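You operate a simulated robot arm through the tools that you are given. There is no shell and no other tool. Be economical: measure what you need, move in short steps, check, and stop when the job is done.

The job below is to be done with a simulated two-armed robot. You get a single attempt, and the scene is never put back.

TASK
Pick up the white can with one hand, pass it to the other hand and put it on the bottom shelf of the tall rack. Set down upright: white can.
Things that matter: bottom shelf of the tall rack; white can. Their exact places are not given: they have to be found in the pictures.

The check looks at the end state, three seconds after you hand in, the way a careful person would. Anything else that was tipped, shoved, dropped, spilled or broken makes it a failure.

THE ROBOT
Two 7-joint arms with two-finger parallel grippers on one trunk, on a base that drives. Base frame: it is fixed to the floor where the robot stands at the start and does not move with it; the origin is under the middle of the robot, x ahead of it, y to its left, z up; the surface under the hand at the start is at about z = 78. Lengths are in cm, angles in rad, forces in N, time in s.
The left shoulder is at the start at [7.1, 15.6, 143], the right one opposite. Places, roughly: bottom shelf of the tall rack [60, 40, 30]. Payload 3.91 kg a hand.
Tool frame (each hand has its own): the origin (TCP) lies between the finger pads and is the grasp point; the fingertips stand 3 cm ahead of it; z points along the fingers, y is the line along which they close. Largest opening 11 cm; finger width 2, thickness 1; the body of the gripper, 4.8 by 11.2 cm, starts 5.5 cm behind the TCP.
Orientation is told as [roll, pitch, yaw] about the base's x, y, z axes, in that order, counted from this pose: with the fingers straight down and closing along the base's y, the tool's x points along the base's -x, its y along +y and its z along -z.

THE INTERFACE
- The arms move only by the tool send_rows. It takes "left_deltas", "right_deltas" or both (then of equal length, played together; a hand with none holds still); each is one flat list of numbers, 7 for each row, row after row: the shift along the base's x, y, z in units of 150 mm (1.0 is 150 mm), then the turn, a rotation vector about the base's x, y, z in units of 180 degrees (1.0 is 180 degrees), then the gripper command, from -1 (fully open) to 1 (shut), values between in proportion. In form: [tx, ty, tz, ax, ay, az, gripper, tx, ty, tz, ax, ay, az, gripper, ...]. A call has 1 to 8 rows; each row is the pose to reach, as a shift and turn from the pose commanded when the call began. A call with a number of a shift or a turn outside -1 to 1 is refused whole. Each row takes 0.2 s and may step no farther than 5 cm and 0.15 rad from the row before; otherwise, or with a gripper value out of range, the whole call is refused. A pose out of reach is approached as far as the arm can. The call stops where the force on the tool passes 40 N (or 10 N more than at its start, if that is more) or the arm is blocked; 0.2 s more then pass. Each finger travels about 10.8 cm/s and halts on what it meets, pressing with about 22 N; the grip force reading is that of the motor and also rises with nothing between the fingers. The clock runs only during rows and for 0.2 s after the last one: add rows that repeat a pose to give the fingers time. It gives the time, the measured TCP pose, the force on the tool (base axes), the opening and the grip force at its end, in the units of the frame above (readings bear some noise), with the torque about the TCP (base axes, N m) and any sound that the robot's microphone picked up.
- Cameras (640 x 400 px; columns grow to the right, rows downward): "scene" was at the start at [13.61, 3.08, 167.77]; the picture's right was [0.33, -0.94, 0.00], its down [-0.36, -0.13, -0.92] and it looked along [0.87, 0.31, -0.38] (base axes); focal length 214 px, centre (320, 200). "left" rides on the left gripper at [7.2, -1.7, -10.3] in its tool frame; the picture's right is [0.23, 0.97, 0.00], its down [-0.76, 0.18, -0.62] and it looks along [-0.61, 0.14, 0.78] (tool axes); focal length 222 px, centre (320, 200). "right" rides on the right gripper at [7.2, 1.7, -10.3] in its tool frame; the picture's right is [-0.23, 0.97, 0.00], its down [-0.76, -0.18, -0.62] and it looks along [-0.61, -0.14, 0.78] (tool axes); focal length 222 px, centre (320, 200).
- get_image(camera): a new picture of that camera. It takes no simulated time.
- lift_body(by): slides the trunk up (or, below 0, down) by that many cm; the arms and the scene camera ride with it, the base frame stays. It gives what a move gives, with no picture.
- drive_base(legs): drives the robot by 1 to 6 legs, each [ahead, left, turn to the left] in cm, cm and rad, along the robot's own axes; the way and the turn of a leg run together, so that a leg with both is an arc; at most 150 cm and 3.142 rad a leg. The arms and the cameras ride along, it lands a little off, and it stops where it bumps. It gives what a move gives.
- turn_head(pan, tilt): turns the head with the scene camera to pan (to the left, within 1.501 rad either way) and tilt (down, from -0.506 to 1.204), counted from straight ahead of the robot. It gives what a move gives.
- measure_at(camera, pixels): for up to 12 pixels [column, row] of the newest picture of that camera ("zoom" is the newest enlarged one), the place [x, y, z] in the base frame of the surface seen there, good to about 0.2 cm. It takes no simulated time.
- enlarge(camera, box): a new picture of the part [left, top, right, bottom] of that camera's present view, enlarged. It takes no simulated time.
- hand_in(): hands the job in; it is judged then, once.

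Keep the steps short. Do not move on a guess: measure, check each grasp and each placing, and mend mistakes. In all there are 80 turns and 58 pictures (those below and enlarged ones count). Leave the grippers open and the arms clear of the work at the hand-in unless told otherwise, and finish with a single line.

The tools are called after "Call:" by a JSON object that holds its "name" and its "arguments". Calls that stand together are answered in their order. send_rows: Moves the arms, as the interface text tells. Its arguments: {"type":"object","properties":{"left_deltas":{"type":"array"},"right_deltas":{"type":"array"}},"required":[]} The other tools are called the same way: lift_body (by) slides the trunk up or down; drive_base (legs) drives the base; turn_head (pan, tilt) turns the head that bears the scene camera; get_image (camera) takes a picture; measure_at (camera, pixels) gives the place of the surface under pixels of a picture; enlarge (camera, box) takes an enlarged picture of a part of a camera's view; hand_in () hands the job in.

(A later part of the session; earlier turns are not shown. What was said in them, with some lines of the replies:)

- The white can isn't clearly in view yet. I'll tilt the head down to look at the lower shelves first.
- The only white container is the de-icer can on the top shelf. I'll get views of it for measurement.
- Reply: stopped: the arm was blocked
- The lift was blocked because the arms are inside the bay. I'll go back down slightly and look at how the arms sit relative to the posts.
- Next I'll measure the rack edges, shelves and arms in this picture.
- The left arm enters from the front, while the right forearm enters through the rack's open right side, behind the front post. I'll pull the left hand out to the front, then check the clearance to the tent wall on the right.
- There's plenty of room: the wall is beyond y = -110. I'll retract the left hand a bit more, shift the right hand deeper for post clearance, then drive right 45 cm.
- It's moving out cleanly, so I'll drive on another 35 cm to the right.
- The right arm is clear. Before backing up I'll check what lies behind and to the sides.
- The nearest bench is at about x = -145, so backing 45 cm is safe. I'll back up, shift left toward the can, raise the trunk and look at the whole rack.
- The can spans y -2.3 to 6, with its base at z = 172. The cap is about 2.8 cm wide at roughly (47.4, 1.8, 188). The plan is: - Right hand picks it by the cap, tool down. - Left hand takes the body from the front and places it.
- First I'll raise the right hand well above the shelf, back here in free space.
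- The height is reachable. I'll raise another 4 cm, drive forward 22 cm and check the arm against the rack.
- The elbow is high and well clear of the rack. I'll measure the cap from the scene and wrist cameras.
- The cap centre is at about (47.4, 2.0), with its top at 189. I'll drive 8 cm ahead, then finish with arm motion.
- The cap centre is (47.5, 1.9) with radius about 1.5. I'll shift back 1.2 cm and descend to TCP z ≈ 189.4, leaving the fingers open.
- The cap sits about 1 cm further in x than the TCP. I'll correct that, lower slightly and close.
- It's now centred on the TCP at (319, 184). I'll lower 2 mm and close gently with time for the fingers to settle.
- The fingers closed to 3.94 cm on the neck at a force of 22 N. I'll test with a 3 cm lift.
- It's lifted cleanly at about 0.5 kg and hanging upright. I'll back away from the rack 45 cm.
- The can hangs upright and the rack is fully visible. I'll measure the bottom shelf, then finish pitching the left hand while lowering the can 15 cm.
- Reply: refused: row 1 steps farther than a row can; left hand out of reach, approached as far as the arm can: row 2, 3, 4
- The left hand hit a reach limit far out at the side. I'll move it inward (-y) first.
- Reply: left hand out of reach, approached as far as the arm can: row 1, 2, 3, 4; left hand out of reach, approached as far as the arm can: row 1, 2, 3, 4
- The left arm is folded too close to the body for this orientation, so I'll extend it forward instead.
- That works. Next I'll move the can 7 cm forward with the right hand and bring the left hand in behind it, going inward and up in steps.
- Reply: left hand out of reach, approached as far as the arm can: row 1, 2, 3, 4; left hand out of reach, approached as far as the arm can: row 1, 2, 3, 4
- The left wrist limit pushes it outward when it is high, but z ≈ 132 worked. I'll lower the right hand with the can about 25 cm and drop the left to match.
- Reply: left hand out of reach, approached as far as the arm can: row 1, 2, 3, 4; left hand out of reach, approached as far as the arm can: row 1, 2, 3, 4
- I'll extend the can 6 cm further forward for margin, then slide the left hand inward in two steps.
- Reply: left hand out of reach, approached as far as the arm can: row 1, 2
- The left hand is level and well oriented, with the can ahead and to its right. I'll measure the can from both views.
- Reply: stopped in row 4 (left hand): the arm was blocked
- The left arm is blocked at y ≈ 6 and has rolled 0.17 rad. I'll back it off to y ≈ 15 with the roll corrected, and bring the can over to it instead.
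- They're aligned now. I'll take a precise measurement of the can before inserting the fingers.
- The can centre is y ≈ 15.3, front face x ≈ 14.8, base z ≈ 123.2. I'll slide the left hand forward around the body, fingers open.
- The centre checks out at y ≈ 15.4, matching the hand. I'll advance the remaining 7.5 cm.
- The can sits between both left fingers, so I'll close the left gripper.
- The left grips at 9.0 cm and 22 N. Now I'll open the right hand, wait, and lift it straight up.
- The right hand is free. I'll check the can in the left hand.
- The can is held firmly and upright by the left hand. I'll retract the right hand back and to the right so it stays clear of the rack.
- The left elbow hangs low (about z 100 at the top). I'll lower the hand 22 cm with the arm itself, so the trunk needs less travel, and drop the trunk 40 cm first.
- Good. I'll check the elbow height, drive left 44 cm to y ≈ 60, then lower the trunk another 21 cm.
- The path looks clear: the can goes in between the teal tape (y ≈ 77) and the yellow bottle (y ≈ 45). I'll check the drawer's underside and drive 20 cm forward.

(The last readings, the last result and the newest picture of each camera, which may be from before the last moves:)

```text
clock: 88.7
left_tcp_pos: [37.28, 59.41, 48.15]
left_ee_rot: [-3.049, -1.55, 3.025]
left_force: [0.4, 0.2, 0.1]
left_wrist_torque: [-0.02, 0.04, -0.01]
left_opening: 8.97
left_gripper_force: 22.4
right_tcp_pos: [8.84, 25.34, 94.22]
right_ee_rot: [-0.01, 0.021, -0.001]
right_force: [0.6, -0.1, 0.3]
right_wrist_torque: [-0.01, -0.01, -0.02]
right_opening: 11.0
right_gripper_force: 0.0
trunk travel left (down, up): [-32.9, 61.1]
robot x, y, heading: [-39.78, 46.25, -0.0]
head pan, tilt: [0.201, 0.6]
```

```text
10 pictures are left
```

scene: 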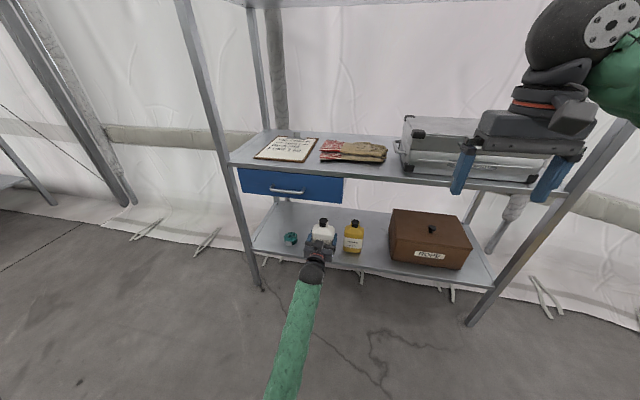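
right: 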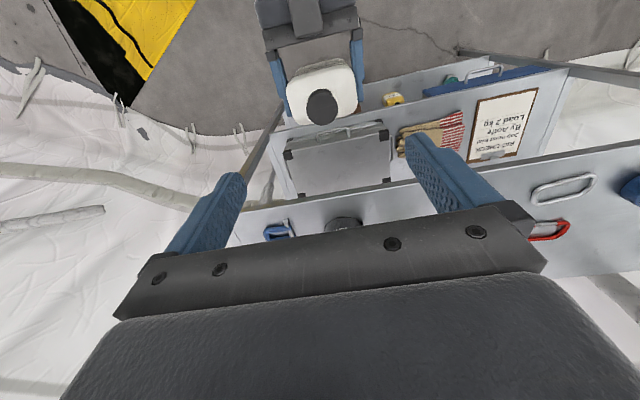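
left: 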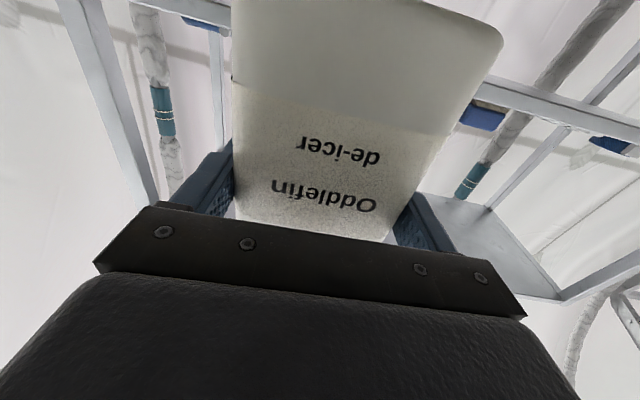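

The yellow bottle's near edge is at y ≈ 50, so I'll shift 2 cm left for margin while moving 9.4 cm in, then descend 6 cm.

Call:
{"name": "send_rows", "arguments": {"left_deltas": [0.1, 0.13, 0, 0, 0, 0, 1, 0.3, 0.13, 0, 0, 0, 0, 1, 0.5, 0.13, 0, 0, 0, 0, 1, 0.63, 0.13, 0, 0, 0, 0, 1, 0.63, 0.13, -0.15, 0, 0, 0, 1, 0.63, 0.13, -0.3, 0, 0, 0, 1, 0.63, 0.13, -0.4, 0, 0, 0, 1, 0.63, 0.13, -0.4, 0, 0, 0, 1]}}

Call:
{"name": "get_image", "arguments": {"camera": "left"}}

Call:
{"name": "enlarge", "arguments": {"camera": "scene", "box": [240, 180, 400, 280]}}

```text
clock: 90.5
left_tcp_pos: [46.88, 61.46, 42.12]
left_ee_rot: [-3.044, -1.55, 3.023]
left_force: [0.3, 0.5, 0.9]
left_wrist_torque: [0.01, 0.07, -0.02]
left_opening: 9.0
left_gripper_force: 22.1
right_tcp_pos: [8.7, 25.35, 94.28]
right_ee_rot: [-0.01, 0.021, 0.001]
right_force: [-0.5, 0.2, -0.5]
right_wrist_torque: [0.0, 0.01, -0.03]
right_opening: 10.99
right_gripper_force: 0.1
trunk travel left (down, up): [-32.9, 61.1]
robot x, y, heading: [-39.87, 46.31, -0.004]
head pan, tilt: [0.201, 0.6]
```

```text
9 pictures are left
```

left: 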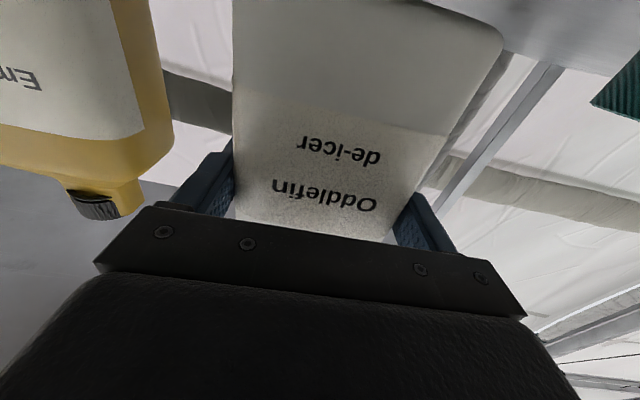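

```text
4.00 times, centred on (320, 230) of scene
```

zoom: 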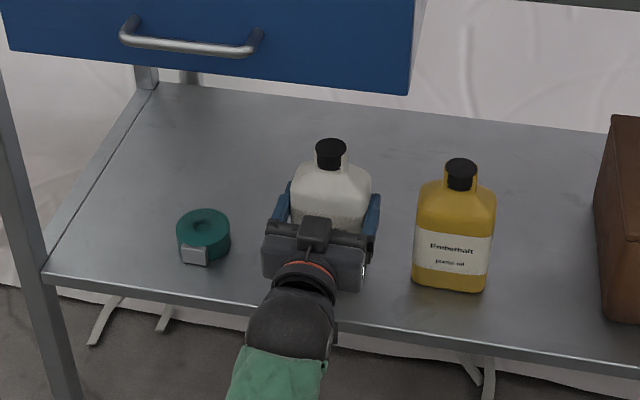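

Call:
{"name": "measure_at", "arguments": {"camera": "zoom", "pixels": [[331, 143], [331, 150], [330, 190]]}}

Call:
{"name": "measure_at", "arguments": {"camera": "left", "pixels": [[330, 120], [340, 60], [350, 15], [320, 200]]}}

```text
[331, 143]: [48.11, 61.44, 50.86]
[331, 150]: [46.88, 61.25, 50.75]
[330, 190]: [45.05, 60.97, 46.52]
```

```text
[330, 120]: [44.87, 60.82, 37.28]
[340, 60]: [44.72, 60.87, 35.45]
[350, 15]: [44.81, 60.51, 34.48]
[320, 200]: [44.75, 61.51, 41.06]
```

The can's face is vertical, its cap top is at 50.8 and its base at about 33.9, so 1.8 cm remain. I'll descend in small steps to contact.

Call:
{"name": "send_rows", "arguments": {"left_deltas": [0, 0, -0.05, 0, 0, 0, 1, 0, 0, -0.09, 0, 0, 0, 1, 0, 0, -0.105, 0, 0, 0, 1, 0, 0, -0.105, 0, 0, 0, 1]}}

Call:
{"name": "send_rows", "arguments": {"left_deltas": [0, 0, -0.01, 0, 0, 0, 1, 0, 0, -0.018, 0, 0, 0, 1, 0, 0, -0.018, 0, 0, 0, 1]}}

```text
clock: 91.5
left_tcp_pos: [46.67, 61.36, 40.63]
left_ee_rot: [-3.05, -1.551, 3.026]
left_force: [0.1, 0.4, 0.0]
left_wrist_torque: [-0.03, 0.04, -0.02]
left_opening: 8.97
left_gripper_force: 22.3
right_tcp_pos: [8.83, 25.37, 94.31]
right_ee_rot: [-0.011, 0.021, 0.0]
right_force: [0.0, 0.3, 0.2]
right_wrist_torque: [0.01, -0.03, -0.01]
right_opening: 10.98
right_gripper_force: 0.1
trunk travel left (down, up): [-32.9, 61.1]
robot x, y, heading: [-39.84, 46.36, -0.003]
head pan, tilt: [0.201, 0.6]
```

```text
clock: 92.3
left_tcp_pos: [46.81, 61.35, 40.45]
left_ee_rot: [-3.075, -1.548, 3.05]
left_force: [-1.3, 0.2, 3.6]
left_wrist_torque: [0.42, 0.19, 0.03]
left_opening: 8.96
left_gripper_force: 22.3
right_tcp_pos: [8.69, 25.37, 94.36]
right_ee_rot: [-0.01, 0.02, 0.002]
right_force: [1.1, 0.3, -0.6]
right_wrist_torque: [-0.03, -0.01, 0.01]
right_opening: 11.02
right_gripper_force: 0.1
trunk travel left (down, up): [-32.9, 61.1]
robot x, y, heading: [-40.18, 46.28, 0.001]
head pan, tilt: [0.201, 0.6]
```

Contact is starting (3.6 N). I'll go one more millimetre, then open slowly.

Call:
{"name": "send_rows", "arguments": {"left_deltas": [0, 0, -0.008, 0, 0, 0, 1, 0, 0, -0.008, 0, 0, 0, 1]}}

Call:
{"name": "send_rows", "arguments": {"left_deltas": [0, 0, 0, 0, 0, 0, -0.62, 0, 0, 0, 0, 0, 0, -0.7, 0, 0, 0, 0, 0, 0, -0.85, 0, 0, 0, 0, 0, 0, -1, 0, 0, 0, 0, 0, 0, -1, 0, 0, 0, 0, 0, 0, -1]}}

Call:
{"name": "get_image", "arguments": {"camera": "left"}}

```text
clock: 92.9
left_tcp_pos: [46.77, 61.36, 40.57]
left_ee_rot: [-3.069, -1.548, 3.045]
left_force: [-4.1, -1.0, 11.5]
left_wrist_torque: [0.44, -0.12, 0.12]
left_opening: 8.98
left_gripper_force: 22.0
right_tcp_pos: [8.7, 25.34, 94.41]
right_ee_rot: [-0.011, 0.02, -0.001]
right_force: [0.6, -0.5, 0.4]
right_wrist_torque: [-0.01, 0.02, -0.02]
right_opening: 11.0
right_gripper_force: 0.1
trunk travel left (down, up): [-32.9, 61.1]
robot x, y, heading: [-39.81, 46.34, -0.001]
head pan, tilt: [0.201, 0.6]
```

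```text
clock: 94.3
left_tcp_pos: [46.7, 61.31, 40.27]
left_ee_rot: [-3.054, -1.55, 3.031]
left_force: [-0.3, 0.0, -0.1]
left_wrist_torque: [0.01, 0.01, 0.03]
left_opening: 11.0
left_gripper_force: 0.1
right_tcp_pos: [8.71, 25.41, 94.27]
right_ee_rot: [-0.009, 0.019, -0.001]
right_force: [-0.1, -0.5, -0.2]
right_wrist_torque: [-0.01, -0.04, -0.01]
right_opening: 11.0
right_gripper_force: 0.1
trunk travel left (down, up): [-32.9, 61.1]
robot x, y, heading: [-39.66, 45.92, 0.002]
head pan, tilt: [0.201, 0.6]
```

```text
7 pictures are left
```

left: 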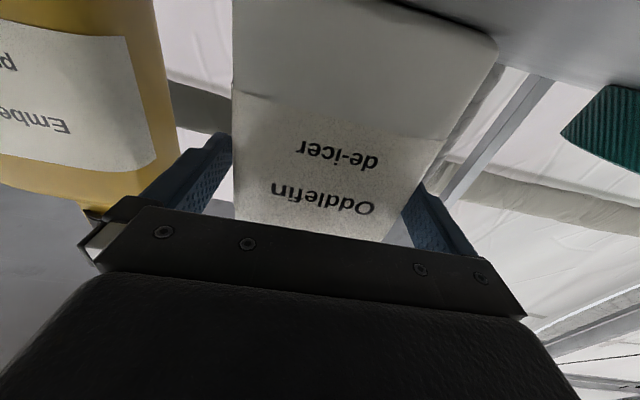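

It's released with the fingers fully open, so I'll withdraw straight back, slowly first.

Call:
{"name": "send_rows", "arguments": {"left_deltas": [-0.08, 0, 0, 0, 0, 0, -1, -0.18, 0, 0, 0, 0, 0, -1, -0.3, 0, 0, 0, 0, 0, -1, -0.45, 0, 0, 0, 0, 0, -1, -0.6, 0, 0, 0, 0, 0, -1]}}

Call:
{"name": "get_image", "arguments": {"camera": "left"}}

```text
clock: 95.5
left_tcp_pos: [37.74, 61.17, 40.27]
left_ee_rot: [-3.045, -1.55, 3.024]
left_force: [0.2, 0.6, -0.4]
left_wrist_torque: [-0.01, 0.0, 0.02]
left_opening: 10.99
left_gripper_force: 0.2
right_tcp_pos: [8.6, 25.43, 94.35]
right_ee_rot: [-0.011, 0.018, -0.001]
right_force: [0.1, -0.2, -0.3]
right_wrist_torque: [0.0, -0.01, 0.03]
right_opening: 10.98
right_gripper_force: 0.1
trunk travel left (down, up): [-32.9, 61.1]
robot x, y, heading: [-39.97, 46.1, -0.003]
head pan, tilt: [0.201, 0.6]
```

```text
6 pictures are left
```

left: 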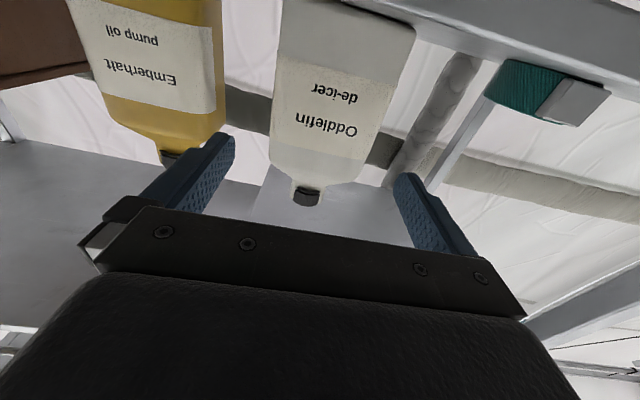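

The can is standing free. I'll back the base off 30 cm and take a final look at the rack.

Call:
{"name": "drive_base", "arguments": {"legs": [[-35, 0, 0]]}}

Call:
{"name": "get_image", "arguments": {"camera": "scene"}}

Call:
{"name": "enlarge", "arguments": {"camera": "scene", "box": [240, 130, 440, 255]}}

```text
clock: 97.8
left_tcp_pos: [2.65, 61.07, 40.32]
left_ee_rot: [-3.049, -1.551, 3.024]
left_force: [-0.1, -0.1, 1.3]
left_wrist_torque: [-0.03, 0.0, -0.02]
left_opening: 11.0
left_gripper_force: 0.0
right_tcp_pos: [-26.4, 25.38, 94.47]
right_ee_rot: [-0.012, 0.02, -0.003]
right_force: [-0.1, 0.2, 0.0]
right_wrist_torque: [0.01, 0.01, -0.01]
right_opening: 11.0
right_gripper_force: 0.1
trunk travel left (down, up): [-32.9, 61.1]
robot x, y, heading: [-75.03, 46.15, -0.003]
head pan, tilt: [0.201, 0.6]
```

```text
5 pictures are left
```

scene: 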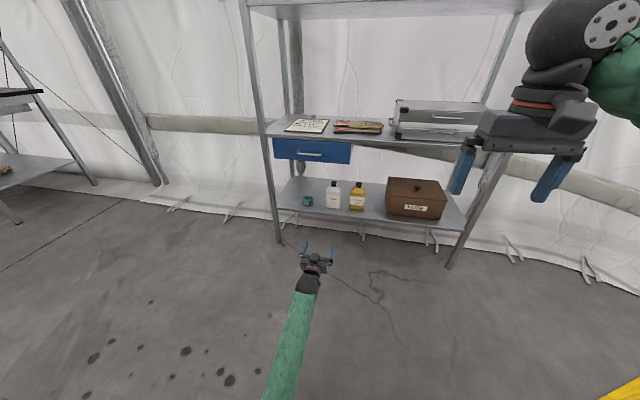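

```text
3.20 times, centred on (340, 192) of scene
```

zoom: 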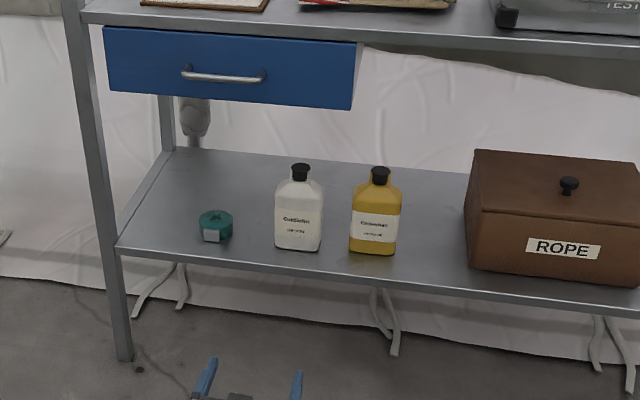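

The white can stands upright on the bottom shelf between the tape and the yellow bottle. Nothing else looks disturbed, the grippers are open and the arms are clear, so I'm handing in.

Call:
{"name": "hand_in", "arguments": {}}

```text
The job is handed in.
```

The white can was picked up by the right hand, passed to the left, and now stands upright on the rack's bottom shelf, with nothing else seen disturbed in the final pictures of the lower shelves.
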